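You operate a simulated robot arm through the tools that you are given. There is no shell and no other tool. Be economical: measure what you need, move in short steps, check, and stop when the job is done.

Carry out the task below with a simulated two-armed robot. There is one attempt and no reset: what you move stays moved.

Task
Put one of the spare bulbs from the top below the glass cabinets on the open end of the cupboard top. Take the bottle that says "calm" from the door side of the work table and leave it on the shelf under the bowl dryer. Put the roll labelled "12" from the door side of the work table on top of the white tissue pack and the roll labelled "2" on the filter dish. Lift the linen bin lid open. Any order will do. Set down upright: spare bulb, bottle.

It is judged by the outcome, as a careful person would: the job done as asked, and still so three seconds after it is handed in. It fails if anything else is knocked over, pushed out of place, dropped, spilled or broken. Lids that push on must go on centred and level and be pressed home; caps that screw on are set level and turned clockwise until they are tight.

Robot
Two 7-joint arms with fingered hands on one trunk, on a base that drives. Base frame: it is fixed to the floor where the robot stands at the start and does not move with it; the origin is under the middle of the robot, x ahead of it, y to its left, z up. Units: m, degrees, N and s.
The left shoulder is at the start at [0.08, 0.241, 1.77], the right one opposite. Places, roughly: filter dish (9x10x1 cm) [-4.4, 1.9, 0.8]; gold bottle, green bottle [-4.25, 1.5, 0.75]; linen bin lid [-4.2, 4, 0.6]; open end of the cupboard top [0.7, 0.5, 0.8]; shelf under the bowl dryer [-6, 1.5, 0.4]; swatch roll nine, swatch roll twelve, swatch roll  [-4.25, 1.75, 0.75]; tissue pack [-4.25, 1.5, 0.75]. Payload 4.9 kg a hand.
The TCP of each hand is the grasp point between the finger pads, 0.032 m short of the fingertips. In the tool frame z runs along the fingers and y along their closing line. Largest opening 0.2 m; the body of the gripper starts 0.089 m behind the TCP. The gripper is a hand of 4 fingers: y runs from the thumb to the fingers, the wrist lies at [0, 0, -0.267] in the tool frame, and closing takes about 1.5 s.
Orientation is told as [roll, pitch, yaw] about the base's x, y, z axes, in that order, counted from this pose: with the fingers straight down and closing along the base's y, the tool's x points along the base's -x, its y along +y and its z along -z.

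Tools
- The arms move only by the tool servo_tool. It takes "left_steps", "right_steps" or both (then of equal length, played together; a hand with none holds still); each is a list that holds one entry, the list of rows, each a list of 7 numbers: the shift along the base's x, y, z in m, then the turn, a rotation vector about the base's x, y, z in rad, then the gripper command, from -1 (shut) to 1 (fully open), values between in proportion. In form: [[[x, y, z, ax, ay, az, grip], ...]]. A call has 1 to 20 rows; each row is the pose to reach, as a shift and turn from the pose commanded when the call began. A row lasts 0.2 s, in which the tool goes at most 0.05 m and 8.6 degrees; a call with a longer step from one row to the next is refused whole, and so is a gripper value outside its range. A pose out of reach is approached as far as the arm can. The call stops where the force on the tool passes 40 N (or 10 N more than at its start, if that is more) or the arm is blocked; 0.2 s more then pass. The fingers move at their own pace (about 0.072 m/s each) and stop on an object; they squeeze with about 29 N. The grip force told is the motor's: it shows also when the fingers shut on nothing. Time passes only in rows, and 0.2 s behind the last, so rows that repeat a pose let the fingers close. The reply holds the time, the measured pose of the TCP, the force on the tool along the base axes, the opening and the grip force, in the units named above and with some noise, with the torque about the TCP (base axes, N m) and any sound that the robot's microphone picked up, and new pictures: "views" is both (left out), scene, wrist or none (wrist: the cameras of the hands that moved).
- Cameras (640 x 400 px; columns grow to the right, rows downward): "scene" is now at [0.1036, -0.005, 1.9057]; the picture's right is [0.11, -0.99, -0.00], its down [-0.85, -0.09, -0.52] and it looks along [0.51, 0.05, -0.86] (base axes); focal length 286 px, centre (320, 200). "left" rides on the left gripper at [-0.069, -0.069, -0.116] in its tool frame; the picture's right is [0.71, -0.71, 0.00], its down [0.54, 0.54, -0.64] and it looks along [0.45, 0.45, 0.77] (tool axes); focal length 226 px, centre (320, 200). "right" rides on the right gripper at [0.069, -0.069, -0.116] in its tool frame; the picture's right is [0.71, 0.71, 0.00], its down [-0.54, 0.54, -0.64] and it looks along [-0.45, 0.45, 0.77] (tool axes); focal length 226 px, centre (320, 200). There is no depth. A picture from a camera that has moved, and an enlarged one, comes with that camera's place and axes in the base frame and with its lens. The place of the scene camera against the robot may be out by one fixed shift of up to 0.018 m in any direction.
- slide_trunk(by): slides the trunk up (or, below 0, down) by that many m; the arms and the scene camera ride with it, the base frame stays. It gives what a move gives, with no picture.
- steer(legs): drives the robot by 1 to 6 legs, each [ahead, left, turn to the left] in m, m and degrees, along the robot's own axes; the way and the turn of a leg run together, so that a leg with both is an arc; at most 1.5 m and 180 degrees a leg. The arms and the cameras ride along, it lands a little off, and it stops where it bumps. It gives what a move gives, and a new picture of the scene camera.
- hand_shape(shape, hand): the hand has 4 fingers and takes this shape, open, in about a second: jaw (thumb against the fingers, like two jaws); tri (thumb and two fingers); tip (a fingertip pinch); poke (one finger out to press); point (the index stretched); flat (the hand flat); cup (the hand cupped); fist (a fist). The gripper value then closes the fingers along that shape, each until it touches; the sizes above hold for jaw. It gives what a move gives, with no picture.
- head_to(pan, tilt): turns the head with the scene camera to pan (to the left, within 86 degrees either way) and tilt (down, from -29 to 69), counted from straight ahead of the robot. It gives what a move gives, and a new picture of the scene camera.
- enlarge(camera, box): a new picture of the part [left, top, right, bottom] of that camera's present view, enlarged. The clock stands still meanwhile.
- sign_off(): hands the job in; it is judged then, once.

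Work in short steps. Places have to be worked out from the pictures, the camera data and where the tool is seen: move nearer, look again, correct. Check each grasp and each placing, and mend what went wrong. You have 165 turns and 260 pictures in all, those below and enlarged ones among them. Open the grippers and draw the arms clear of the work before you hand the job in, unless the task says otherwise.

The tools are called after "Request:" by a JSON object that holds its "fn" and its "kwargs". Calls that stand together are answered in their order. servo_tool: Moves the arms, as the interface text tells. Its arguments: {"type":"object","properties":{"left_steps":{"type":"array","items":{"type":"array","items":{"type":"array","items":{"type":"number"}}}},"right_steps":{"type":"array","items":{"type":"array","items":{"type":"array","items":{"type":"number"}}}},"views":{"type":"string","enum":["both","scene","wrist","none"]}},"required":[]} The other tools are called the same way: slide_trunk (by) slides the trunk up or down; hand_shape (shape, hand) gives the hand a shape; steer (legs) drives the base; head_to (pan, tilt) turns the head that bears the scene camera; enlarge (camera, box) takes an enlarged picture of a part of a camera's view; sign_off () hands the job in.

At the start:

```text
clock: 0.0
left_tool_pos: [0.6122, 0.1191, 1.1029]
left_orientation: [-0.1, 0.0, 0.0]
left_contact_force: [0.4, -0.2, 0.1]
left_ft_torque: [0.0, -0.01, 0.01]
left_width: 0.2
left_finger_force: 0.1
left_shape: jaw
right_tool_pos: [0.6111, -0.3015, 1.0757]
right_orientation: [-0.1, 0.0, 0.0]
right_contact_force: [-0.3, -0.8, 0.8]
right_ft_torque: [0.03, -0.01, 0.02]
right_width: 0.2001
right_finger_force: 0.0
right_shape: jaw
trunk travel left (down, up): [-0.677, 0.163]
robot x, y, heading: [0.0014, 0.0041, 0.1]
head pan, tilt: [6.1, 58.9]
```

scene: 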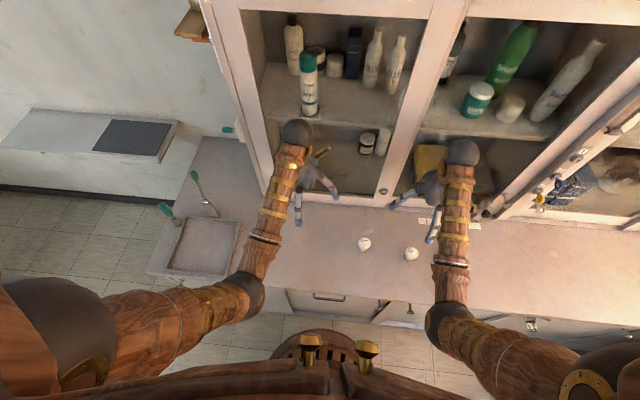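
right: 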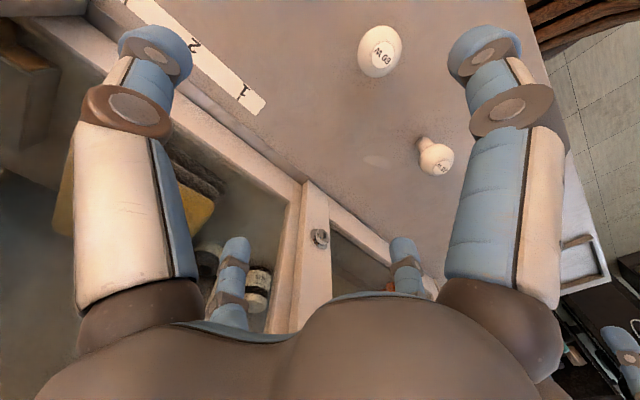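
left: 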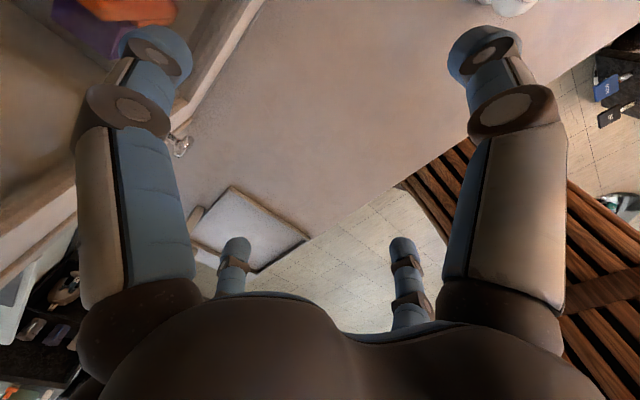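

The scene shows two bulbs on the counter at about [0.57,-0.14] and [0.54,-0.33]. I take closer looks at them and at the left end of the counter.

Request:
{"fn": "enlarge", "kwargs": {"camera": "scene", "box": [330, 200, 450, 275]}}

Request:
{"fn": "enlarge", "kwargs": {"camera": "scene", "box": [140, 120, 340, 290]}}

Request:
{"fn": "enlarge", "kwargs": {"camera": "right", "box": [320, 10, 480, 200]}}

```text
5.33 times, centred on (390, 238) of scene
camera zoom: at [0.1036, -0.005, 1.9057], right [0.11, -0.99, 0.0], down [-0.85, -0.09, -0.52], along [0.51, 0.05, -0.86], focal length 1524 px, centre (-53, 0)
```

zoom: 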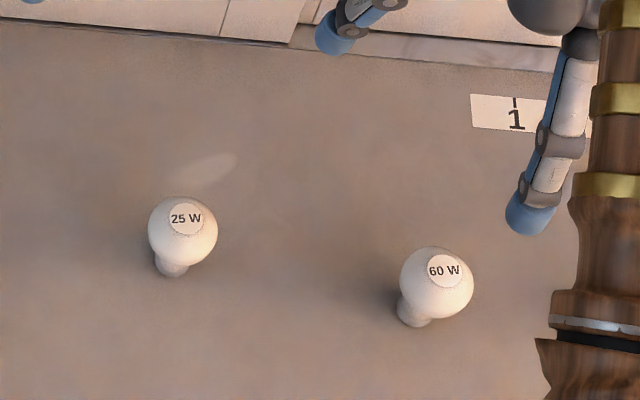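

```text
2.35 times, centred on (240, 205) of scene
camera zoom: at [0.1036, -0.005, 1.9057], right [0.11, -0.99, 0.0], down [-0.85, -0.09, -0.52], along [0.51, 0.05, -0.86], focal length 673 px, centre (508, 188)
```

zoom: 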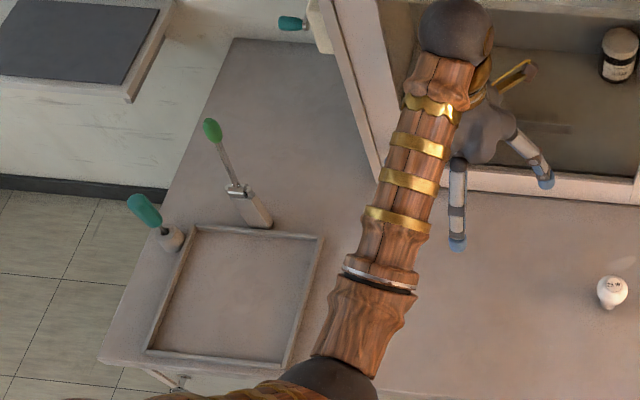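

```text
2.11 times, centred on (400, 105) of right
camera zoom: at [0.541, -0.3699, 1.1917], right [-0.71, 0.71, 0.0], down [0.54, 0.54, 0.64], along [0.45, 0.45, -0.77], focal length 476 px, centre (152, 400)
```

zoom: 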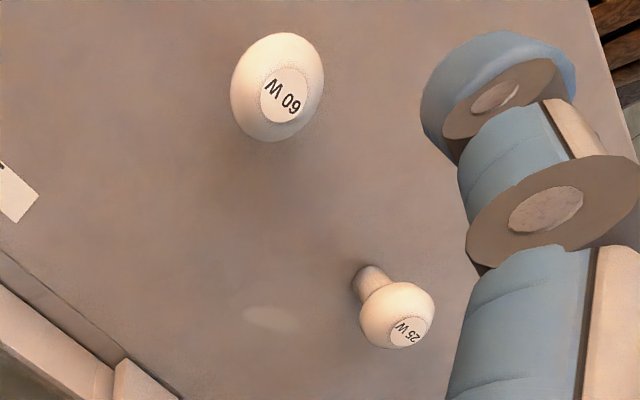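

From both cameras together the 25 W bulb lies at about [0.535,-0.13], its globe at z≈0.90. I move the left hand above it and the right hand out of the way.

Request:
{"fn": "servo_tool", "kwargs": {"left_steps": [[[-0.04, -0.02, 0, 0, 0, 0, 0], [-0.077, -0.06, 0, 0, 0, 0, 0], [-0.077, -0.11, 0, 0, 0, 0, 0], [-0.077, -0.16, 0, 0, 0, 0, 0], [-0.077, -0.21, 0, 0, 0, 0, 0], [-0.077, -0.249, 0, 0, 0, 0, 0], [-0.077, -0.249, -0.0, 0, 0, 0, 0]]], "right_steps": [[[-0.04, -0.03, 0, 0, 0, 0, 0], [-0.08, -0.06, 0, 0, 0, 0, 0], [-0.1, -0.1, 0, 0, 0, 0, 0], [-0.1, -0.13, 0, 0, 0, 0, 0], [-0.1, -0.15, 0, 0, 0, 0, 0], [-0.1, -0.15, 0, 0, 0, 0, 0], [-0.1, -0.15, 0, 0, 0, 0, 0]]]}}

```text
refused: row 2 steps farther than a row can; nothing moved
```

One row was too long; I resend it with shorter steps.

Request:
{"fn": "servo_tool", "kwargs": {"left_steps": [[[-0.04, -0.02, 0, 0, 0, 0, 0], [-0.07, -0.055, 0, 0, 0, 0, 0], [-0.077, -0.1, 0, 0, 0, 0, 0], [-0.077, -0.148, 0, 0, 0, 0, 0], [-0.077, -0.196, 0, 0, 0, 0, 0], [-0.077, -0.24, 0, 0, 0, 0, 0], [-0.077, -0.249, 0, 0, 0, 0, 0]]], "right_steps": [[[-0.035, -0.03, 0, 0, 0, 0, 0], [-0.07, -0.06, 0, 0, 0, 0, 0], [-0.09, -0.09, 0, 0, 0, 0, 0], [-0.1, -0.12, 0, 0, 0, 0, 0], [-0.1, -0.15, 0, 0, 0, 0, 0], [-0.1, -0.15, 0, 0, 0, 0, 0], [-0.1, -0.15, 0, 0, 0, 0, 0]]]}}

```text
clock: 1.6
left_tool_pos: [0.5351, -0.13, 1.1025]
left_orientation: [0.0, 0.0, 0.0]
left_contact_force: [-0.2, 0.8, 0.6]
left_ft_torque: [0.03, 0.02, 0.03]
left_width: 0.1
left_finger_force: 0.0
left_shape: jaw
left hand out of reach, approached as far as the arm can: row 1
right_tool_pos: [0.5101, -0.4511, 1.0764]
right_orientation: [0.0, 0.0, 0.0]
right_contact_force: [-1.0, -0.4, 0.1]
right_ft_torque: [0.01, -0.01, 0.0]
right_width: 0.1003
right_finger_force: 0.0
right_shape: jaw
trunk travel left (down, up): [-0.677, 0.163]
robot x, y, heading: [0.0012, -0.0001, -0.1]
head pan, tilt: [6.1, 58.9]
camera scene: at [0.1036, -0.0052, 1.9057], right [0.11, -0.99, 0.0], down [-0.85, -0.09, -0.52], along [0.51, 0.06, -0.86], focal length 286 px, centre (320, 200)
camera right: at [0.4415, -0.52, 1.1921], right [-0.71, 0.71, 0.0], down [0.54, 0.54, 0.64], along [0.45, 0.46, -0.77], focal length 226 px, centre (320, 200)
camera left: at [0.6034, -0.1994, 1.2188], right [-0.71, -0.71, 0.0], down [-0.54, 0.54, 0.64], along [-0.45, 0.46, -0.77], focal length 226 px, centre (320, 200)
```

scene: 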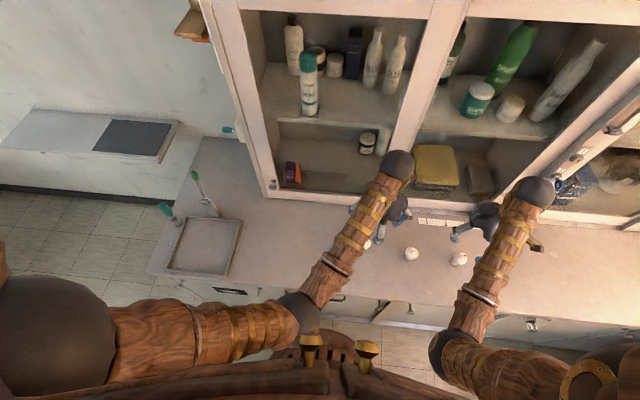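
right: 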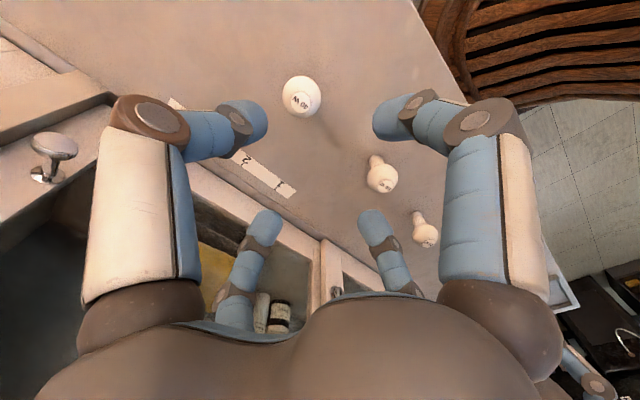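
left: 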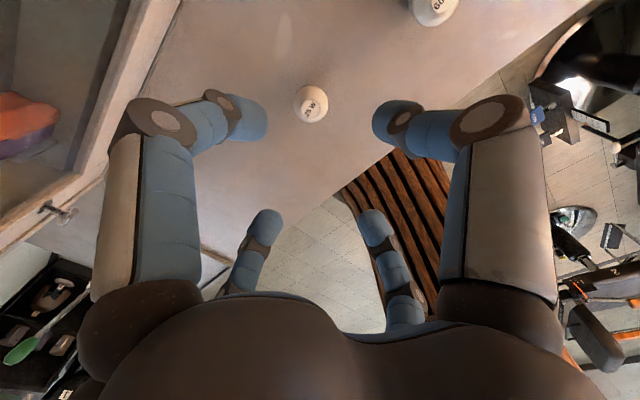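

Triangulating with both wrist cameras puts the 25 W globe at about [0.537,-0.113,0.869]. I shift and descend partway, then look.

Request:
{"fn": "servo_tool", "kwargs": {"left_steps": [[[0.002, 0.017, -0.03, 0, 0, 0, 0], [0.002, 0.017, -0.075, 0, 0, 0, 0], [0.002, 0.017, -0.12, 0, 0, 0, 0], [0.002, 0.017, -0.16, 0, 0, 0, 0]]], "views": "both"}}

```text
clock: 2.6
left_tool_pos: [0.5371, -0.112, 0.9416]
left_orientation: [-0.1, 0.0, 0.1]
left_contact_force: [0.3, -0.5, 0.2]
left_ft_torque: [-0.01, 0.05, 0.0]
left_width: 0.1001
left_finger_force: 0.0
left_shape: jaw
right_tool_pos: [0.5101, -0.4528, 1.0771]
right_orientation: [0.0, 0.0, 0.0]
right_contact_force: [-0.4, -0.3, -0.4]
right_ft_torque: [-0.03, 0.02, 0.01]
right_width: 0.1006
right_finger_force: 0.0
right_shape: jaw
trunk travel left (down, up): [-0.677, 0.163]
robot x, y, heading: [-0.0013, 0.0027, -0.1]
head pan, tilt: [6.1, 58.9]
camera scene: at [0.1043, -0.0045, 1.9057], right [0.11, -0.99, 0.0], down [-0.85, -0.09, -0.52], along [0.51, 0.05, -0.86], focal length 286 px, centre (320, 200)
camera left: at [0.6058, -0.1812, 1.0584], right [-0.71, -0.71, 0.0], down [-0.54, 0.54, 0.64], along [-0.45, 0.45, -0.77], focal length 226 px, centre (320, 200)
```

scene: 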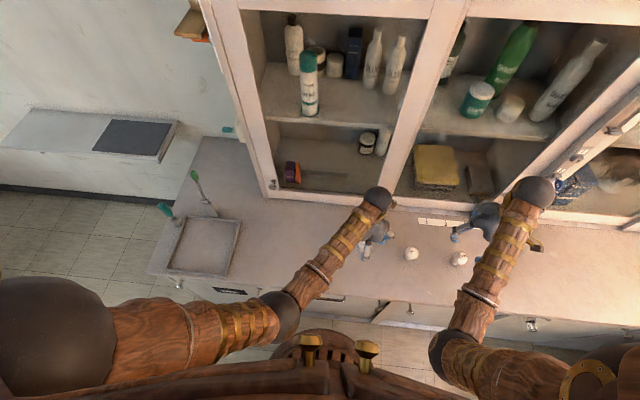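
left: 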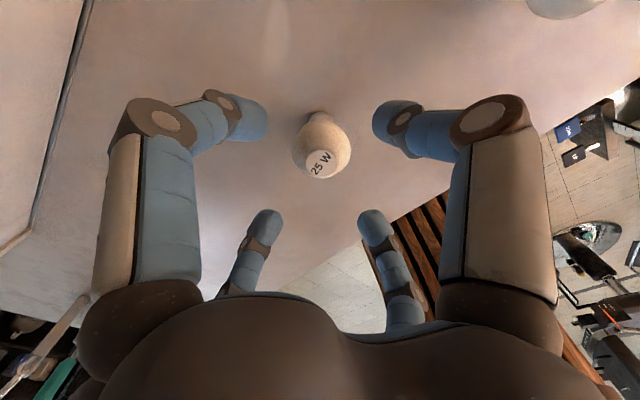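

The bulb is centred between the fingers. I descend to globe height and close.

Request:
{"fn": "servo_tool", "kwargs": {"left_steps": [[[0.001, -0.003, -0.04, 0, 0, 0, 0], [0.001, -0.003, -0.076, 0, 0, 0, 0], [0.001, -0.003, -0.076, 0, 0, 0, -0.4], [0.001, -0.003, -0.076, 0, 0, 0, -1], [0.001, -0.003, -0.076, 0, 0, 0, -1], [0.001, -0.003, -0.076, 0, 0, 0, -1], [0.001, -0.003, -0.076, 0, 0, 0, -1]]], "views": "wrist"}}

```text
clock: 4.2
left_tool_pos: [0.5389, -0.1153, 0.8687]
left_orientation: [0.0, -0.1, 0.0]
left_contact_force: [0.4, -0.4, -0.1]
left_ft_torque: [0.0, 0.01, 0.01]
left_width: 0.0197
left_finger_force: 28.6
left_shape: jaw
right_tool_pos: [0.51, -0.4519, 1.0767]
right_orientation: [0.0, 0.0, 0.1]
right_contact_force: [0.5, 0.2, 0.6]
right_ft_torque: [0.03, 0.0, 0.02]
right_width: 0.1004
right_finger_force: 0.1
right_shape: jaw
trunk travel left (down, up): [-0.677, 0.163]
robot x, y, heading: [-0.0018, 0.0009, -0.1]
head pan, tilt: [6.1, 58.9]
camera left: at [0.6069, -0.1845, 0.9837], right [-0.71, -0.71, 0.0], down [-0.54, 0.54, 0.64], along [-0.45, 0.45, -0.77], focal length 226 px, centre (320, 200)
```

left: 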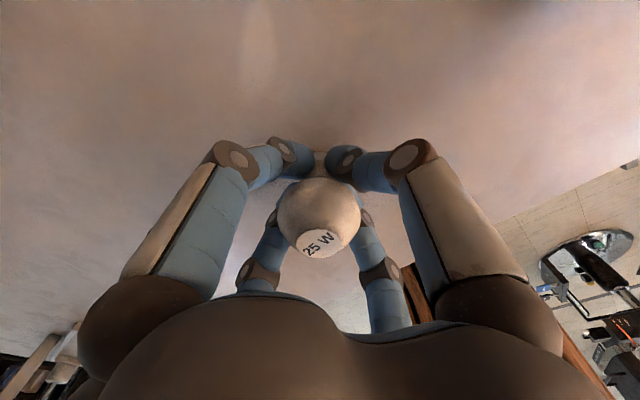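

The bulb is held (20 mm, at its neck under the globe). I lift it and check.

Request:
{"fn": "servo_tool", "kwargs": {"left_steps": [[[0, 0, 0.03, 0, 0, 0, -1], [0, 0, 0.08, 0, 0, 0, -1], [0, 0, 0.13, 0, 0, 0, -1], [0, 0, 0.18, 0, 0, 0, -1], [-0.03, 0, 0.22, 0, 0, 0, -1]]], "views": "wrist"}}

Request:
{"fn": "steer", "kwargs": {"legs": [[0, 0.4, 0]]}}

```text
clock: 5.4
left_tool_pos: [0.507, -0.1149, 1.0884]
left_orientation: [0.1, 0.0, 0.0]
left_contact_force: [-0.5, -0.9, -0.4]
left_ft_torque: [-0.01, -0.02, -0.02]
left_width: 0.0197
left_finger_force: 29.2
left_shape: jaw
right_tool_pos: [0.5087, -0.4534, 1.0788]
right_orientation: [0.0, -0.1, 0.0]
right_contact_force: [-0.1, 0.4, -0.4]
right_ft_torque: [-0.02, -0.05, -0.04]
right_width: 0.1004
right_finger_force: 0.0
right_shape: jaw
trunk travel left (down, up): [-0.677, 0.163]
robot x, y, heading: [0.0033, 0.0005, 0.2]
head pan, tilt: [6.1, 58.9]
camera left: at [0.5756, -0.1838, 1.205], right [-0.71, -0.71, 0.0], down [-0.54, 0.54, 0.64], along [-0.45, 0.45, -0.77], focal length 226 px, centre (320, 200)
```

left: 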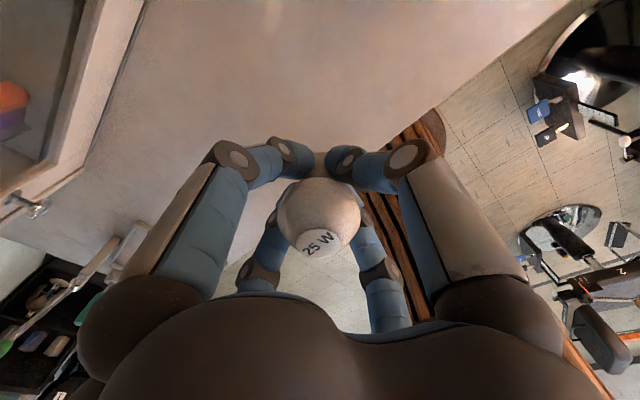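

```text
clock: 7.9
left_tool_pos: [0.5083, 0.2748, 1.0876]
left_orientation: [0.2, 0.0, -0.3]
left_contact_force: [0.0, 0.2, -1.2]
left_ft_torque: [0.03, -0.01, 0.03]
left_width: 0.0198
left_finger_force: 28.8
left_shape: jaw
right_tool_pos: [0.5097, -0.061, 1.0767]
right_orientation: [0.0, 0.0, -0.3]
right_contact_force: [-0.4, -0.6, -0.5]
right_ft_torque: [0.03, -0.01, -0.01]
right_width: 0.1003
right_finger_force: 0.1
right_shape: jaw
trunk travel left (down, up): [-0.677, 0.163]
robot x, y, heading: [-0.0018, 0.3964, -0.2]
head pan, tilt: [6.1, 58.9]
camera scene: at [0.1044, 0.3872, 1.9057], right [0.1, -0.99, 0.0], down [-0.85, -0.09, -0.52], along [0.51, 0.05, -0.86], focal length 286 px, centre (320, 200)
```

scene: 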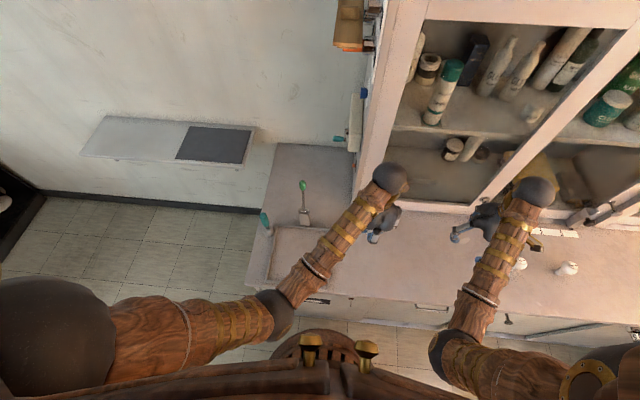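

The bulb is held firmly. I enlarge the open end of the counter to choose a free spot.

Request:
{"fn": "enlarge", "kwargs": {"camera": "scene", "box": [230, 120, 400, 290]}}

Request:
{"fn": "enlarge", "kwargs": {"camera": "left", "box": [0, 0, 640, 400]}}

```text
2.35 times, centred on (315, 205) of scene
camera zoom: at [0.1044, 0.3872, 1.9057], right [0.1, -0.99, 0.0], down [-0.85, -0.09, -0.52], along [0.51, 0.05, -0.86], focal length 673 px, centre (332, 188)
```

zoom: 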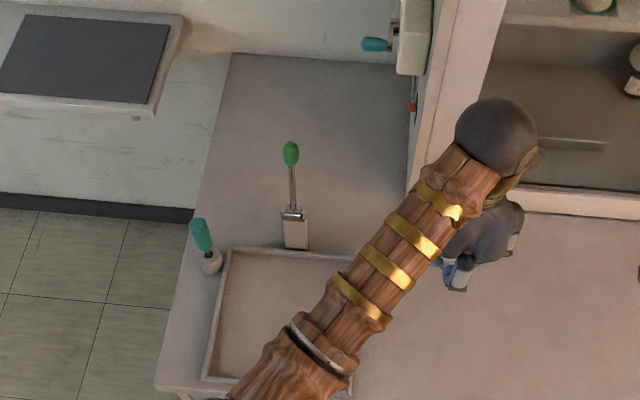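

```text
1.00 times, centred on (320, 200) of left
camera zoom: at [0.5776, 0.2068, 1.2036], right [-0.71, -0.7, 0.0], down [-0.54, 0.54, 0.64], along [-0.45, 0.46, -0.77], focal length 226 px, centre (320, 200)
```

zoom: 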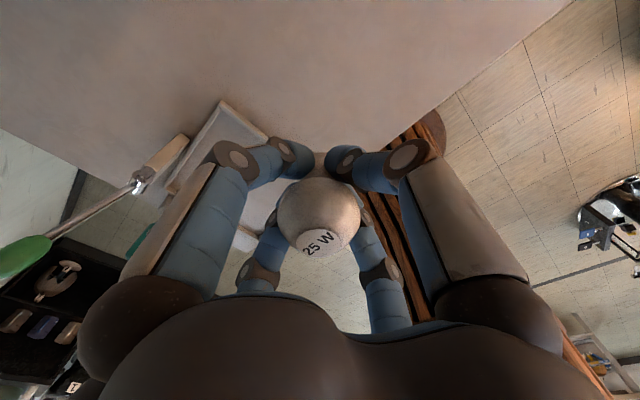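

A tall slim green-handled thing stands at about [0.64,0.50] (tip z≈1.1), the tray edge is at y≈0.41 and the cabinet side at y≈0.29. I choose the clear spot [0.65,0.375], and drive back right so that the arm does not come across the tall object.

Request:
{"fn": "steer", "kwargs": {"legs": [[0, -0.22, 0]]}}

```text
clock: 9.6
left_tool_pos: [0.5079, 0.0627, 1.0887]
left_orientation: [-0.3, 0.0, -0.3]
left_contact_force: [-0.2, 0.0, -0.8]
left_ft_torque: [-0.05, -0.01, -0.02]
left_width: 0.0197
left_finger_force: 29.4
left_shape: jaw
right_tool_pos: [0.5078, -0.2742, 1.0785]
right_orientation: [-0.3, 0.0, -0.3]
right_contact_force: [0.5, 0.5, -0.3]
right_ft_torque: [-0.08, 0.01, 0.0]
right_width: 0.1004
right_finger_force: 0.1
right_shape: jaw
trunk travel left (down, up): [-0.677, 0.163]
robot x, y, heading: [-0.003, 0.1778, -0.5]
head pan, tilt: [6.1, 58.9]
camera scene: at [0.1031, 0.1779, 1.9057], right [0.1, -0.99, 0.0], down [-0.85, -0.09, -0.52], along [0.51, 0.05, -0.86], focal length 286 px, centre (320, 200)
```

scene: 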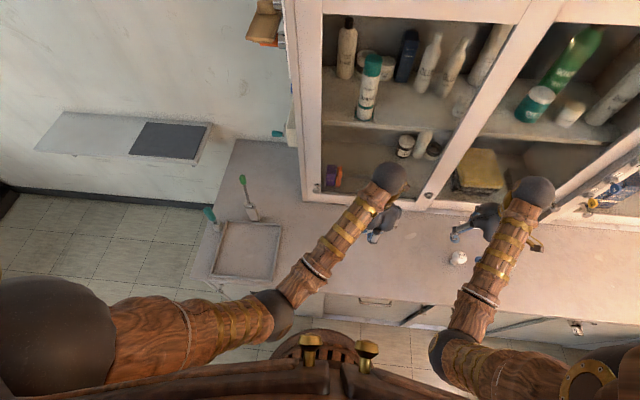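

The cabinet's left front corner is at about [0.74,0.32] and the tray corner at [0.62,0.40]. I carry the bulb high to [0.64,0.38] and look.

Request:
{"fn": "servo_tool", "kwargs": {"left_steps": [[[0, 0.045, 0, 0, 0, 0, -1], [0, 0.09, 0, 0, 0, 0, -1], [0, 0.135, 0, 0, 0, 0, -1], [0, 0.18, 0, 0, 0, 0, -1], [0, 0.225, 0, 0, 0, 0, -1], [0.02, 0.265, 0, 0, 0, 0, -1], [0.05, 0.3, 0, 0, 0, 0, -1], [0.09, 0.317, 0, 0, 0, 0, -1], [0.132, 0.317, 0, 0, 0, 0, -1], [0.132, 0.317, -0.04, 0, 0, 0, -1]]], "views": "both"}}

```text
clock: 11.8
left_tool_pos: [0.6408, 0.3771, 1.0475]
left_orientation: [0.0, 0.0, -0.3]
left_contact_force: [-1.0, -0.2, -0.3]
left_ft_torque: [-0.02, 0.0, 0.05]
left_width: 0.02
left_finger_force: 29.4
left_shape: jaw
right_tool_pos: [0.5079, -0.2773, 1.0777]
right_orientation: [0.0, 0.0, -0.4]
right_contact_force: [-1.2, -0.3, 0.1]
right_ft_torque: [0.02, -0.04, 0.01]
right_width: 0.1006
right_finger_force: 0.0
right_shape: jaw
trunk travel left (down, up): [-0.677, 0.163]
robot x, y, heading: [-0.0009, 0.1808, -0.4]
head pan, tilt: [6.1, 58.9]
camera scene: at [0.1029, 0.1722, 1.9058], right [0.1, -0.99, 0.0], down [-0.85, -0.09, -0.52], along [0.51, 0.05, -0.86], focal length 286 px, centre (320, 200)
camera left: at [0.7098, 0.3083, 1.164], right [-0.71, -0.7, 0.0], down [-0.54, 0.54, 0.64], along [-0.45, 0.46, -0.77], focal length 226 px, centre (320, 200)
```

scene: 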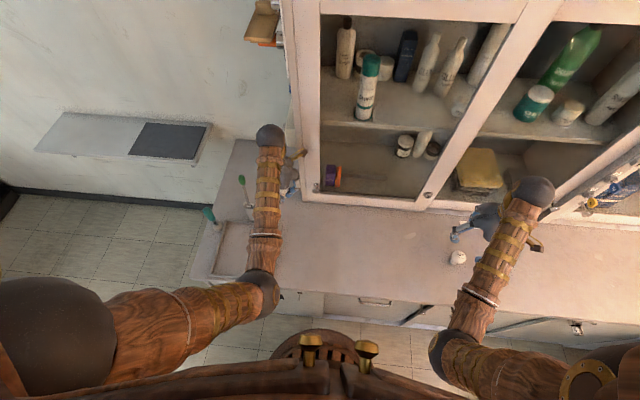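
left: 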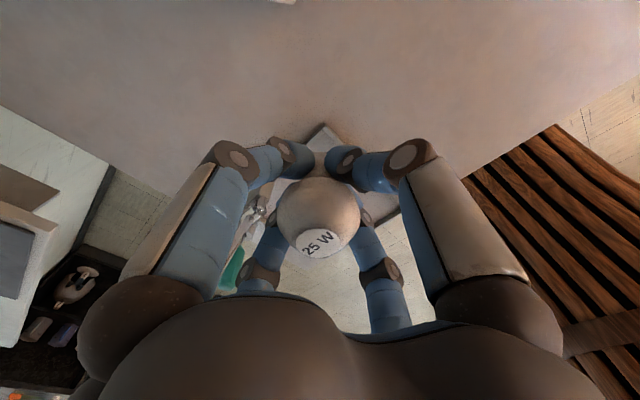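

The tray corner is at [0.61,0.415] and the spot is clear. I lower slowly with a slight shift to the right.

Request:
{"fn": "servo_tool", "kwargs": {"left_steps": [[[0.005, -0.012, -0.04, 0, 0, 0, -1], [0.005, -0.012, -0.08, 0, 0, 0, -1], [0.005, -0.012, -0.12, 0, 0, 0, -1], [0.005, -0.012, -0.15, 0, 0, 0, -1], [0.005, -0.012, -0.165, 0, 0, 0, -1], [0.005, -0.012, -0.174, 0, 0, 0, -1], [0.005, -0.012, -0.177, 0, 0, 0, -1]]], "views": "both"}}

```text
clock: 13.4
left_tool_pos: [0.6451, 0.3658, 0.8703]
left_orientation: [0.0, 0.0, -0.4]
left_contact_force: [-0.1, -1.0, -0.8]
left_ft_torque: [0.01, -0.01, -0.01]
left_width: 0.0198
left_finger_force: 29.0
left_shape: jaw
right_tool_pos: [0.5077, -0.278, 1.0772]
right_orientation: [0.0, 0.0, -0.3]
right_contact_force: [0.4, -0.1, 0.1]
right_ft_torque: [0.02, -0.01, 0.03]
right_width: 0.1004
right_finger_force: 0.1
right_shape: jaw
trunk travel left (down, up): [-0.677, 0.163]
robot x, y, heading: [-0.003, 0.1765, -0.4]
head pan, tilt: [6.1, 58.9]
camera scene: at [0.1037, 0.1718, 1.9057], right [0.1, -0.99, 0.0], down [-0.85, -0.09, -0.52], along [0.51, 0.05, -0.86], focal length 286 px, centre (320, 200)
camera left: at [0.7138, 0.2958, 0.9865], right [-0.71, -0.7, 0.0], down [-0.54, 0.54, 0.64], along [-0.45, 0.46, -0.77], focal length 226 px, centre (320, 200)
```

scene: 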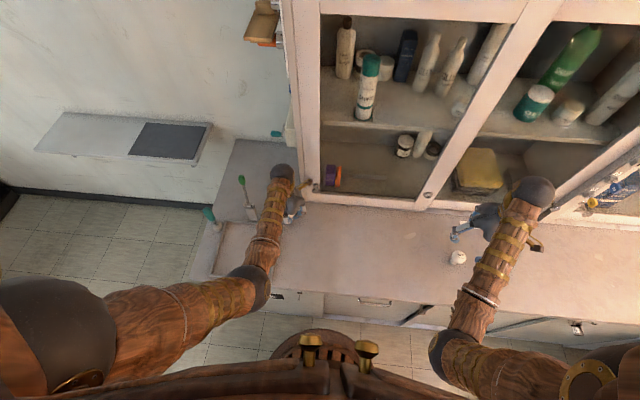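
left: 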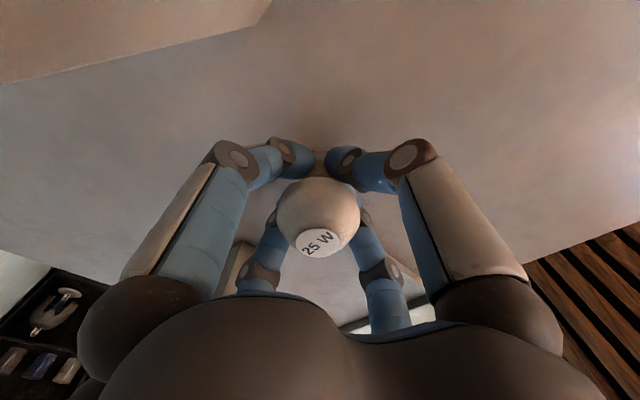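

It is at grasp height. I settle the last 2 mm and open the fingers partly.

Request:
{"fn": "servo_tool", "kwargs": {"left_steps": [[[0, 0, -0.001, 0, 0, 0, -1], [0, 0, -0.002, 0, 0, 0, -1], [0, 0, -0.002, 0, 0, 0, -1], [0, 0, -0.002, 0, 0, 0, -0.5], [0, 0, -0.002, 0, 0, 0, -0.2], [0, 0, -0.002, 0, 0, 0, -0.1], [0, 0, -0.002, 0, 0, 0, -0.1], [0, 0, -0.002, 0, 0, 0, -0.1]]], "views": "wrist"}}

```text
clock: 15.2
left_tool_pos: [0.6447, 0.3641, 0.8679]
left_orientation: [0.1, 0.0, -0.2]
left_contact_force: [-0.2, 0.1, 0.6]
left_ft_torque: [0.02, -0.01, 0.01]
left_width: 0.0895
left_finger_force: 0.0
left_shape: jaw
right_tool_pos: [0.5088, -0.2777, 1.0768]
right_orientation: [0.0, 0.0, -0.4]
right_contact_force: [1.1, -0.5, -0.1]
right_ft_torque: [0.01, 0.0, 0.0]
right_width: 0.1003
right_finger_force: 0.0
right_shape: jaw
trunk travel left (down, up): [-0.677, 0.163]
robot x, y, heading: [0.0028, 0.177, -0.6]
head pan, tilt: [6.1, 58.9]
camera left: at [0.7135, 0.2954, 0.9847], right [-0.71, -0.7, 0.0], down [-0.54, 0.54, 0.64], along [-0.45, 0.46, -0.77], focal length 226 px, centre (320, 200)
```

left: 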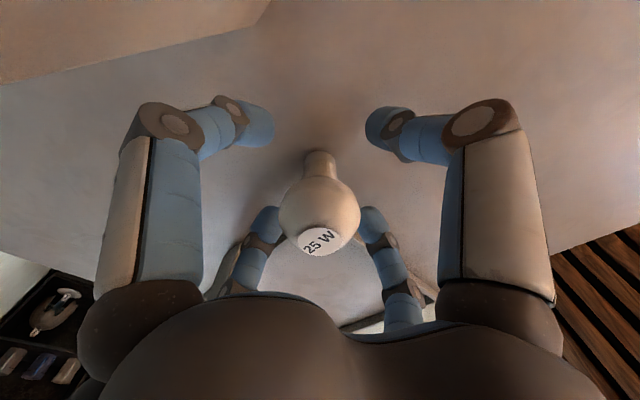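

The bulb stands free and upright. I raise the hand straight up and then back off.

Request:
{"fn": "servo_tool", "kwargs": {"left_steps": [[[0, 0, 0.03, 0, 0, 0, -0.1], [0, 0, 0.07, 0, 0, 0, -0.1], [0, 0, 0.11, 0, 0, 0, -0.1], [0, 0, 0.16, 0, 0, 0, -0.1], [0, 0, 0.21, 0, 0, 0, -0.1], [-0.03, -0.02, 0.24, 0, 0, 0, -0.1], [-0.07, -0.05, 0.24, 0, 0, 0, -0.1], [-0.1, -0.08, 0.24, 0, 0, 0, -0.1], [-0.14, -0.1, 0.24, 0, 0, 0, -0.1], [-0.18, -0.12, 0.24, 0, 0, 0, -0.1], [-0.22, -0.14, 0.24, 0, 0, 0, -0.1]]], "views": "scene"}}

```text
clock: 17.8
left_tool_pos: [0.4561, 0.3236, 1.1052]
left_orientation: [3.6, -1.1, 11.4]
left_contact_force: [-0.2, -2.0, 1.4]
left_ft_torque: [0.13, -0.01, 0.01]
left_width: 0.0899
left_finger_force: 0.2
left_shape: jaw
right_tool_pos: [0.5045, -0.2852, 1.0758]
right_orientation: [0.3, -0.1, -0.4]
right_contact_force: [-0.2, -0.5, -0.3]
right_ft_torque: [0.05, -0.04, -0.01]
right_width: 0.1003
right_finger_force: 0.1
right_shape: jaw
trunk travel left (down, up): [-0.677, 0.163]
robot x, y, heading: [-0.0023, 0.1781, -0.3]
head pan, tilt: [6.1, 58.9]
stopped in row 11 (left hand): the arm was blocked; the commanded pose is now the measured one
camera scene: at [0.0989, 0.1617, 1.9058], right [0.1, -1.0, 0.0], down [-0.85, -0.08, -0.52], along [0.52, 0.06, -0.85], focal length 286 px, centre (320, 200)
```

scene: 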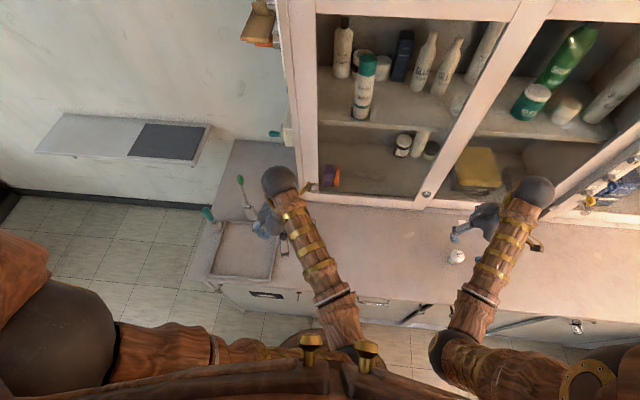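

The arm folded against the robot's own body; the hand is clear of the bulb. I drive straight back to look at the placed bulb.

Request:
{"fn": "steer", "kwargs": {"legs": [[-0.35, 0, 0]]}}

```text
clock: 20.0
left_tool_pos: [0.1136, 0.3309, 1.1025]
left_orientation: [3.3, -0.7, 11.1]
left_contact_force: [0.2, 0.5, -0.8]
left_ft_torque: [0.01, 0.02, -0.01]
left_width: 0.0898
left_finger_force: 0.0
left_shape: jaw
right_tool_pos: [0.16, -0.2774, 1.0766]
right_orientation: [0.1, 0.0, -0.5]
right_contact_force: [0.1, -0.9, -0.1]
right_ft_torque: [0.02, 0.06, 0.03]
right_width: 0.1001
right_finger_force: 0.1
right_shape: jaw
trunk travel left (down, up): [-0.677, 0.163]
robot x, y, heading: [-0.3475, 0.1782, -0.2]
head pan, tilt: [6.1, 58.9]
camera scene: at [-0.2398, 0.1743, 1.9054], right [0.1, -1.0, 0.0], down [-0.85, -0.08, -0.52], along [0.51, 0.05, -0.86], focal length 286 px, centre (320, 200)
```

scene: 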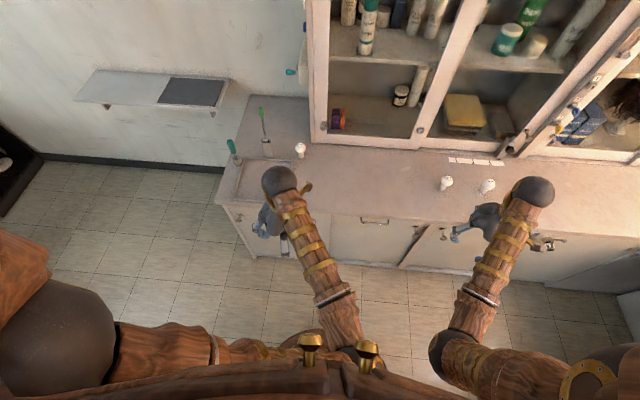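

The bulb stands upright on the open end. Next I turn round to look at the rest of the room.

Request:
{"fn": "steer", "kwargs": {"legs": [[-0.3, 0, 0], [0, 0, 160]]}}

Request:
{"fn": "head_to", "kwargs": {"pan": 0, "tilt": 15}}

```text
clock: 28.7
left_tool_pos: [-1.1279, 0.1888, 1.1046]
left_orientation: [3.3, -0.9, 172.1]
left_contact_force: [-0.2, -0.1, -0.3]
left_ft_torque: [0.01, 0.01, 0.03]
left_width: 0.0901
left_finger_force: 0.0
left_shape: jaw
right_tool_pos: [-0.9742, 0.7808, 1.0775]
right_orientation: [0.0, 0.1, 160.5]
right_contact_force: [0.0, 0.1, -0.1]
right_ft_torque: [-0.01, 0.0, 0.03]
right_width: 0.1004
right_finger_force: 0.0
right_shape: jaw
trunk travel left (down, up): [-0.677, 0.163]
robot x, y, heading: [-0.6432, 0.181, 160.9]
head pan, tilt: [6.1, 58.9]
camera scene: at [-0.7321, 0.1971, 1.9057], right [0.23, 0.97, 0.0], down [0.83, -0.2, -0.52], along [-0.5, 0.12, -0.86], focal length 286 px, centre (320, 200)
```

scene: 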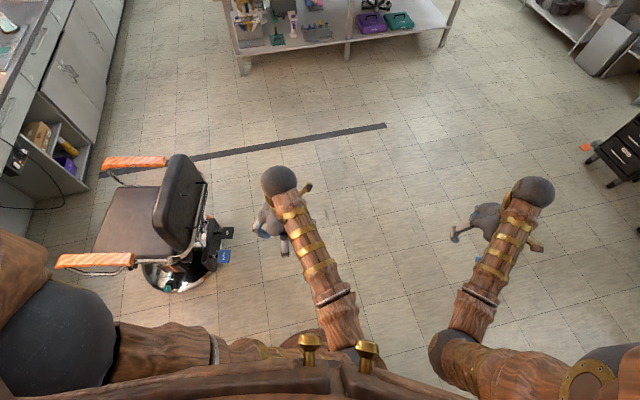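

```text
clock: 29.8
left_tool_pos: [-1.1275, 0.1898, 1.1046]
left_orientation: [3.4, -0.9, 172.2]
left_contact_force: [-0.5, 0.5, 0.3]
left_ft_torque: [0.0, -0.05, 0.0]
left_width: 0.09
left_finger_force: 0.1
left_shape: jaw
right_tool_pos: [-0.9729, 0.7801, 1.0763]
right_orientation: [-0.1, -0.1, 160.6]
right_contact_force: [0.5, 0.3, 0.3]
right_ft_torque: [-0.02, 0.01, 0.03]
right_width: 0.1004
right_finger_force: 0.1
right_shape: jaw
trunk travel left (down, up): [-0.677, 0.163]
robot x, y, heading: [-0.6445, 0.1838, 160.6]
head pan, tilt: [0.0, 15.0]
camera scene: at [-0.7542, 0.2123, 1.9706], right [0.33, 0.94, 0.0], down [0.24, -0.09, -0.97], along [-0.91, 0.32, -0.26], focal length 286 px, centre (320, 200)
```

scene: 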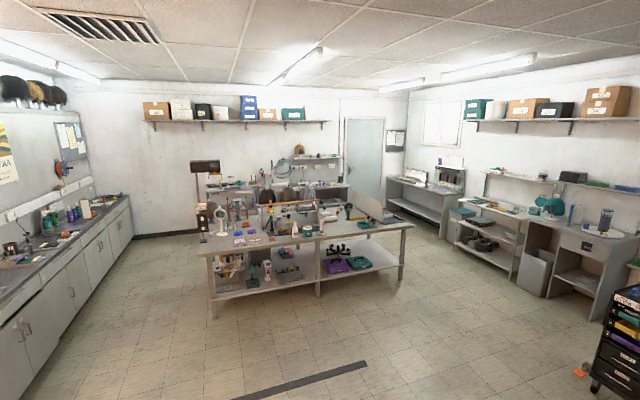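

I zoom into the work table, the door side and the linen bin region.

Request:
{"fn": "enlarge", "kwargs": {"camera": "scene", "box": [190, 150, 420, 300]}}

Request:
{"fn": "enlarge", "kwargs": {"camera": "scene", "box": [380, 140, 560, 300]}}

```text
2.67 times, centred on (305, 225) of scene
camera zoom: at [-0.7542, 0.2123, 1.9706], right [0.33, 0.94, 0.0], down [0.24, -0.09, -0.97], along [-0.91, 0.32, -0.26], focal length 762 px, centre (360, 133)
```

zoom: 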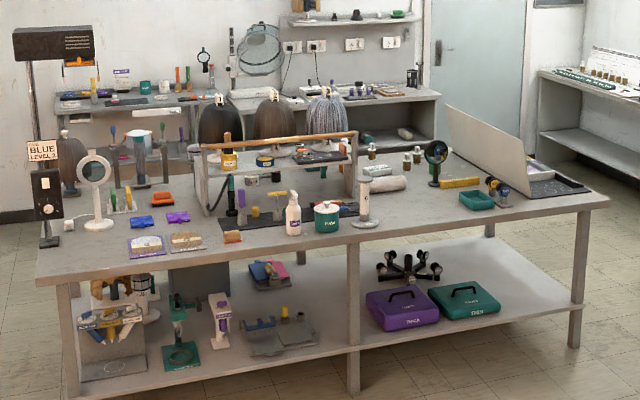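

```text
2.50 times, centred on (470, 220) of scene
camera zoom: at [-0.7542, 0.2123, 1.9706], right [0.33, 0.94, 0.0], down [0.24, -0.09, -0.97], along [-0.91, 0.32, -0.26], focal length 715 px, centre (-55, 150)
```

zoom: 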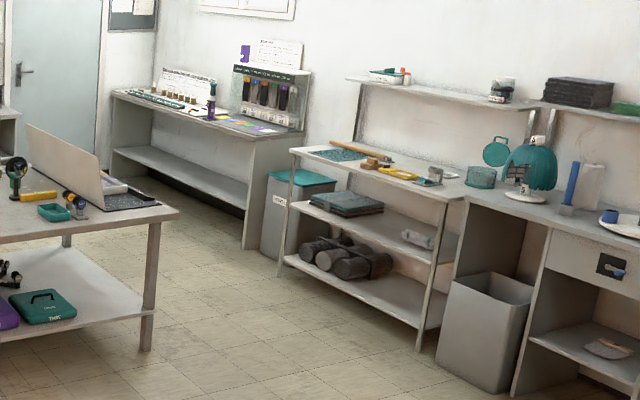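

The linen bin (teal lid) is at the right wall; the door side of the work table is its far right part. I drive round the table's right end first, towards the bin.

Request:
{"fn": "steer", "kwargs": {"legs": [[0, 0, -30.2], [1.5, 0, 0], [1.5, 0, 0], [0.6, 0, 0]]}}

```text
clock: 48.7
left_tool_pos: [-3.3716, 3.1782, 1.1056]
left_orientation: [3.3, -0.9, 142.1]
left_contact_force: [-0.2, -0.1, -0.8]
left_ft_torque: [0.02, 0.03, 0.01]
left_width: 0.0903
left_finger_force: 0.1
left_shape: jaw
right_tool_pos: [-2.9412, 3.6131, 1.0778]
right_orientation: [0.0, -0.1, 130.6]
right_contact_force: [0.1, -0.7, -0.9]
right_ft_torque: [0.03, -0.01, 0.02]
right_width: 0.0999
right_finger_force: 0.0
right_shape: jaw
trunk travel left (down, up): [-0.677, 0.163]
robot x, y, heading: [-2.9564, 2.929, 130.5]
head pan, tilt: [0.0, 15.0]
camera scene: at [-3.0286, 3.0117, 1.9708], right [0.76, 0.65, 0.0], down [0.17, -0.2, -0.97], along [-0.63, 0.74, -0.26], focal length 286 px, centre (320, 200)
```

scene: 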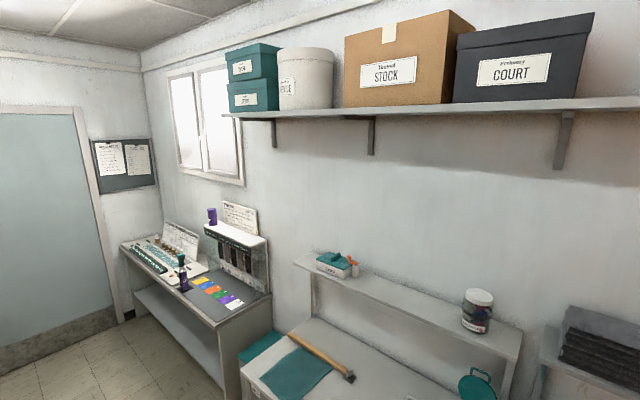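

The path is clear; I turn along the aisle, drive to in front of the bin, and face it.

Request:
{"fn": "steer", "kwargs": {"legs": [[0, 0, 49.5], [1.25, 0.08, 0], [0, 0, -90]]}}

Request:
{"fn": "head_to", "kwargs": {"pan": 0, "tilt": 45}}

```text
clock: 61.1
left_tool_pos: [-4.3672, 3.3199, 1.1039]
left_orientation: [3.3, -1.0, 101.2]
left_contact_force: [0.1, -0.3, 0.0]
left_ft_torque: [-0.03, -0.02, 0.03]
left_width: 0.0903
left_finger_force: 0.0
left_shape: jaw
right_tool_pos: [-3.7595, 3.3657, 1.0776]
right_orientation: [0.1, 0.0, 89.5]
right_contact_force: [0.3, -0.6, 0.3]
right_ft_torque: [0.01, -0.01, 0.0]
right_width: 0.1003
right_finger_force: 0.0
right_shape: jaw
trunk travel left (down, up): [-0.677, 0.163]
robot x, y, heading: [-4.2178, 2.8555, 89.5]
head pan, tilt: [0.0, 15.0]
camera scene: at [-4.2099, 2.9712, 1.9706], right [1.0, -0.01, 0.0], down [0.0, -0.26, -0.97], along [0.01, 0.97, -0.26], focal length 286 px, centre (320, 200)
```

scene: 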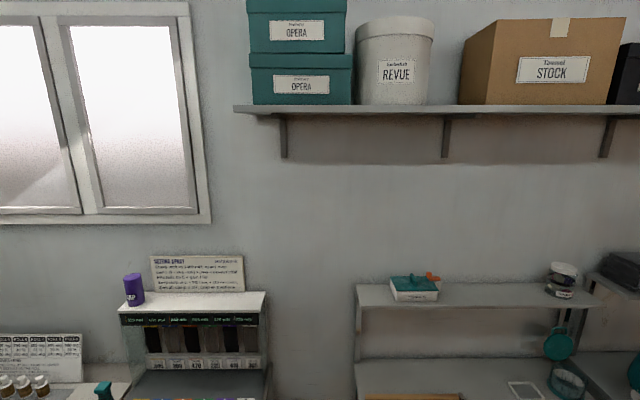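

```text
clock: 62.0
left_tool_pos: [-4.3682, 3.3188, 1.1044]
left_orientation: [3.2, -0.9, 101.2]
left_contact_force: [1.0, 0.0, 0.0]
left_ft_torque: [0.02, 0.0, 0.04]
left_width: 0.09
left_finger_force: 0.0
left_shape: jaw
right_tool_pos: [-3.759, 3.3651, 1.0761]
right_orientation: [0.1, 0.0, 89.5]
right_contact_force: [1.0, 0.2, -0.9]
right_ft_torque: [0.0, -0.01, 0.01]
right_width: 0.1006
right_finger_force: 0.1
right_shape: jaw
trunk travel left (down, up): [-0.677, 0.163]
robot x, y, heading: [-4.2161, 2.8652, 89.7]
head pan, tilt: [0.0, 45.0]
camera scene: at [-4.2095, 2.9589, 1.9239], right [1.0, -0.01, 0.0], down [-0.01, -0.71, -0.71], along [0.01, 0.71, -0.71], focal length 286 px, centre (320, 200)
```

scene: 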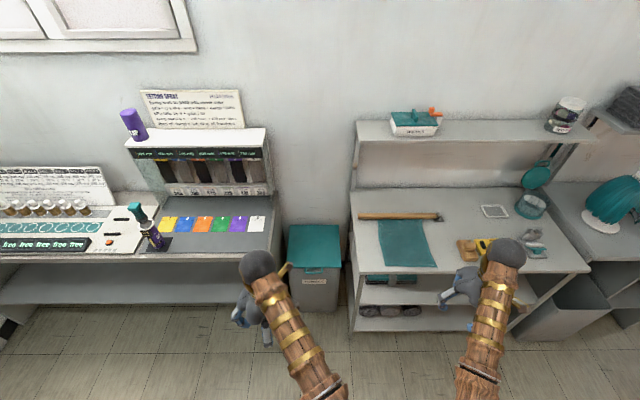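

I zoom in on the bin lid to see its handle or lip.

Request:
{"fn": "enlarge", "kwargs": {"camera": "scene", "box": [270, 210, 360, 320]}}

```text
3.64 times, centred on (315, 265) of scene
camera zoom: at [-4.2095, 2.9589, 1.9239], right [1.0, -0.01, 0.0], down [-0.01, -0.71, -0.71], along [0.01, 0.71, -0.71], focal length 1039 px, centre (338, -36)
```

zoom: 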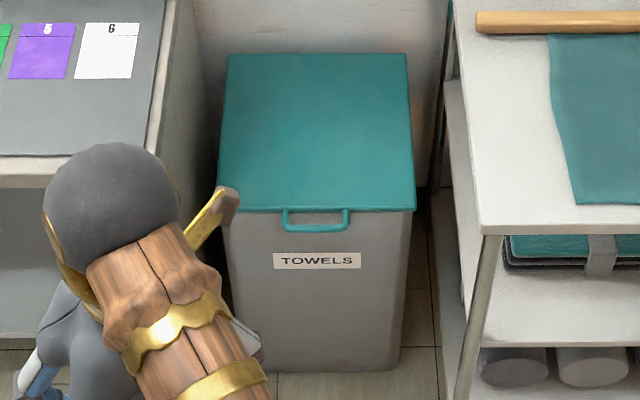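

The lid has a loop handle at its front edge (about [-4.23,3.73,0.6]). I plan to hook a finger under it; I shift the robot right so the left arm is in line, lower the trunk, and shape the left hand to poke.

Request:
{"fn": "steer", "kwargs": {"legs": [[0, -0.2, 0]]}}

Request:
{"fn": "hand_shape", "kwargs": {"hand": "left", "shape": "poke"}}

Request:
{"fn": "slide_trunk", "kwargs": {"by": -0.4}}

Request:
{"fn": "enlarge", "kwargs": {"camera": "left", "box": [0, 0, 640, 400]}}

Request:
{"fn": "head_to", "kwargs": {"pan": 10, "tilt": 45}}

```text
clock: 63.6
left_tool_pos: [-4.1728, 3.3179, 1.1041]
left_orientation: [3.2, -0.9, 101.4]
left_contact_force: [0.0, 0.0, 0.4]
left_ft_torque: [-0.03, -0.04, -0.01]
left_width: 0.0899
left_finger_force: 0.0
left_shape: jaw
right_tool_pos: [-3.5651, 3.3643, 1.0789]
right_orientation: [-0.2, 0.0, 89.6]
right_contact_force: [-0.9, -0.1, 0.4]
right_ft_torque: [0.01, -0.06, 0.02]
right_width: 0.1003
right_finger_force: 0.0
right_shape: jaw
trunk travel left (down, up): [-0.677, 0.163]
robot x, y, heading: [-4.0159, 2.8577, 89.2]
head pan, tilt: [0.0, 45.0]
camera scene: at [-4.018, 2.9573, 1.9239], right [1.0, -0.01, 0.0], down [0.0, -0.71, -0.71], along [0.01, 0.71, -0.71], focal length 286 px, centre (320, 200)
```

scene: 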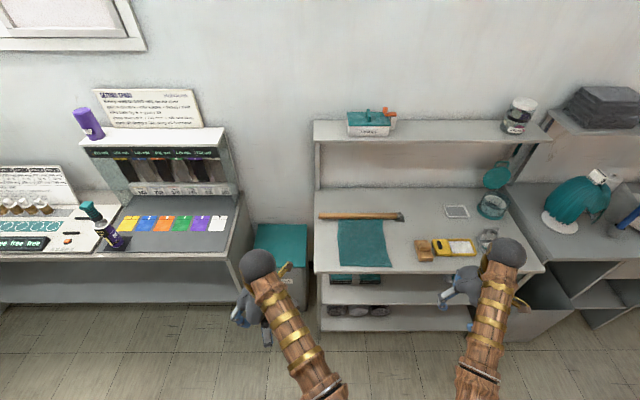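

```text
clock: 64.5
left_tool_pos: [-4.1679, 3.3172, 1.1029]
left_orientation: [3.4, -0.9, 101.2]
left_contact_force: [0.0, -0.1, -0.7]
left_ft_torque: [0.0, 0.0, -0.03]
left_width: 0.0
left_finger_force: 0.0
left_shape: poke
right_tool_pos: [-3.5606, 3.3642, 1.0757]
right_orientation: [0.1, 0.1, 89.6]
right_contact_force: [-0.6, 0.2, 0.1]
right_ft_torque: [0.0, 0.05, 0.0]
right_width: 0.1003
right_finger_force: 0.1
right_shape: jaw
trunk travel left (down, up): [-0.677, 0.163]
robot x, y, heading: [-4.0179, 2.8584, 89.4]
head pan, tilt: [0.0, 45.0]
```

```text
clock: 68.3
left_tool_pos: [-4.1709, 3.3176, 0.7051]
left_orientation: [3.3, -0.9, 101.3]
left_contact_force: [0.1, -1.1, -0.4]
left_ft_torque: [0.01, 0.0, 0.01]
left_width: 0.0
left_finger_force: 0.0
left_shape: poke
right_tool_pos: [-3.5615, 3.3642, 0.6768]
right_orientation: [-0.1, 0.0, 89.6]
right_contact_force: [0.5, -0.5, 0.1]
right_ft_torque: [0.0, 0.0, 0.0]
right_width: 0.1004
right_finger_force: 0.0
right_shape: jaw
trunk travel left (down, up): [-0.277, 0.563]
robot x, y, heading: [-4.0188, 2.8574, 89.6]
head pan, tilt: [0.0, 45.0]
```

```text
1.00 times, centred on (320, 200) of left
camera zoom: at [-4.1097, 3.398, 0.8173], right [0.83, -0.55, -0.05], down [-0.39, -0.64, 0.66], along [-0.4, -0.53, -0.75], focal length 226 px, centre (320, 200)
```

zoom: 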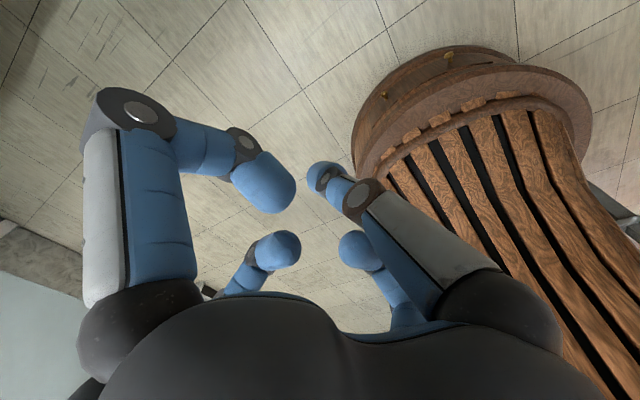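

```text
clock: 69.1
left_tool_pos: [-4.17, 3.3165, 0.7038]
left_orientation: [3.4, -0.9, 101.3]
left_contact_force: [0.0, 0.7, -0.3]
left_ft_torque: [0.0, -0.01, 0.03]
left_width: 0.0003
left_finger_force: 0.1
left_shape: poke
right_tool_pos: [-3.5617, 3.3654, 0.6764]
right_orientation: [0.0, -0.1, 89.6]
right_contact_force: [-0.4, -0.3, 0.3]
right_ft_torque: [-0.01, -0.03, -0.01]
right_width: 0.1002
right_finger_force: 0.2
right_shape: jaw
trunk travel left (down, up): [-0.277, 0.563]
robot x, y, heading: [-4.0178, 2.8563, 89.8]
head pan, tilt: [10.0, 45.0]
camera scene: at [-4.0258, 2.9562, 1.5238], right [0.99, 0.17, 0.0], down [0.12, -0.7, -0.71], along [-0.12, 0.7, -0.71], focal length 286 px, centre (320, 200)
```

scene: 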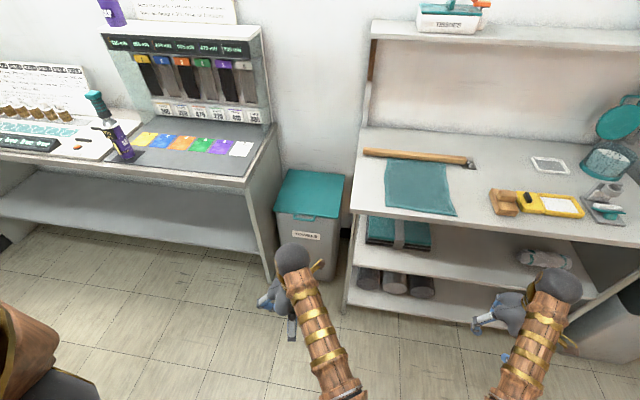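

Poke leaves the digits curled; a closed jaw will serve better as a blunt point. I switch back and zoom in for a second sighting of the handle.

Request:
{"fn": "hand_shape", "kwargs": {"hand": "left", "shape": "jaw"}}

Request:
{"fn": "enlarge", "kwargs": {"camera": "scene", "box": [260, 160, 360, 260]}}

```text
clock: 70.0
left_tool_pos: [-4.1705, 3.3163, 0.7047]
left_orientation: [3.3, -0.9, 101.3]
left_contact_force: [-0.6, 0.7, 0.3]
left_ft_torque: [0.01, 0.03, 0.05]
left_width: 0.1999
left_finger_force: 0.1
left_shape: jaw
right_tool_pos: [-3.5624, 3.3658, 0.6761]
right_orientation: [0.0, 0.0, 89.6]
right_contact_force: [1.4, -0.2, -0.3]
right_ft_torque: [0.04, 0.02, -0.02]
right_width: 0.1003
right_finger_force: 0.1
right_shape: jaw
trunk travel left (down, up): [-0.277, 0.563]
robot x, y, heading: [-4.0189, 2.8575, 89.5]
head pan, tilt: [10.0, 45.0]
```

```text
4.00 times, centred on (310, 210) of scene
camera zoom: at [-4.0259, 2.9562, 1.5238], right [0.99, 0.17, 0.0], down [0.12, -0.7, -0.71], along [-0.12, 0.7, -0.71], focal length 1143 px, centre (360, 160)
```

zoom: 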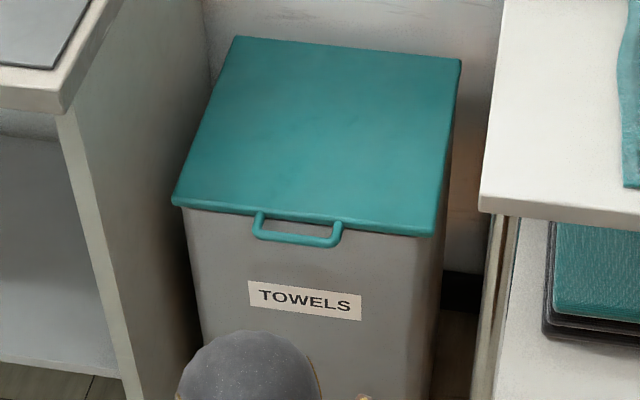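

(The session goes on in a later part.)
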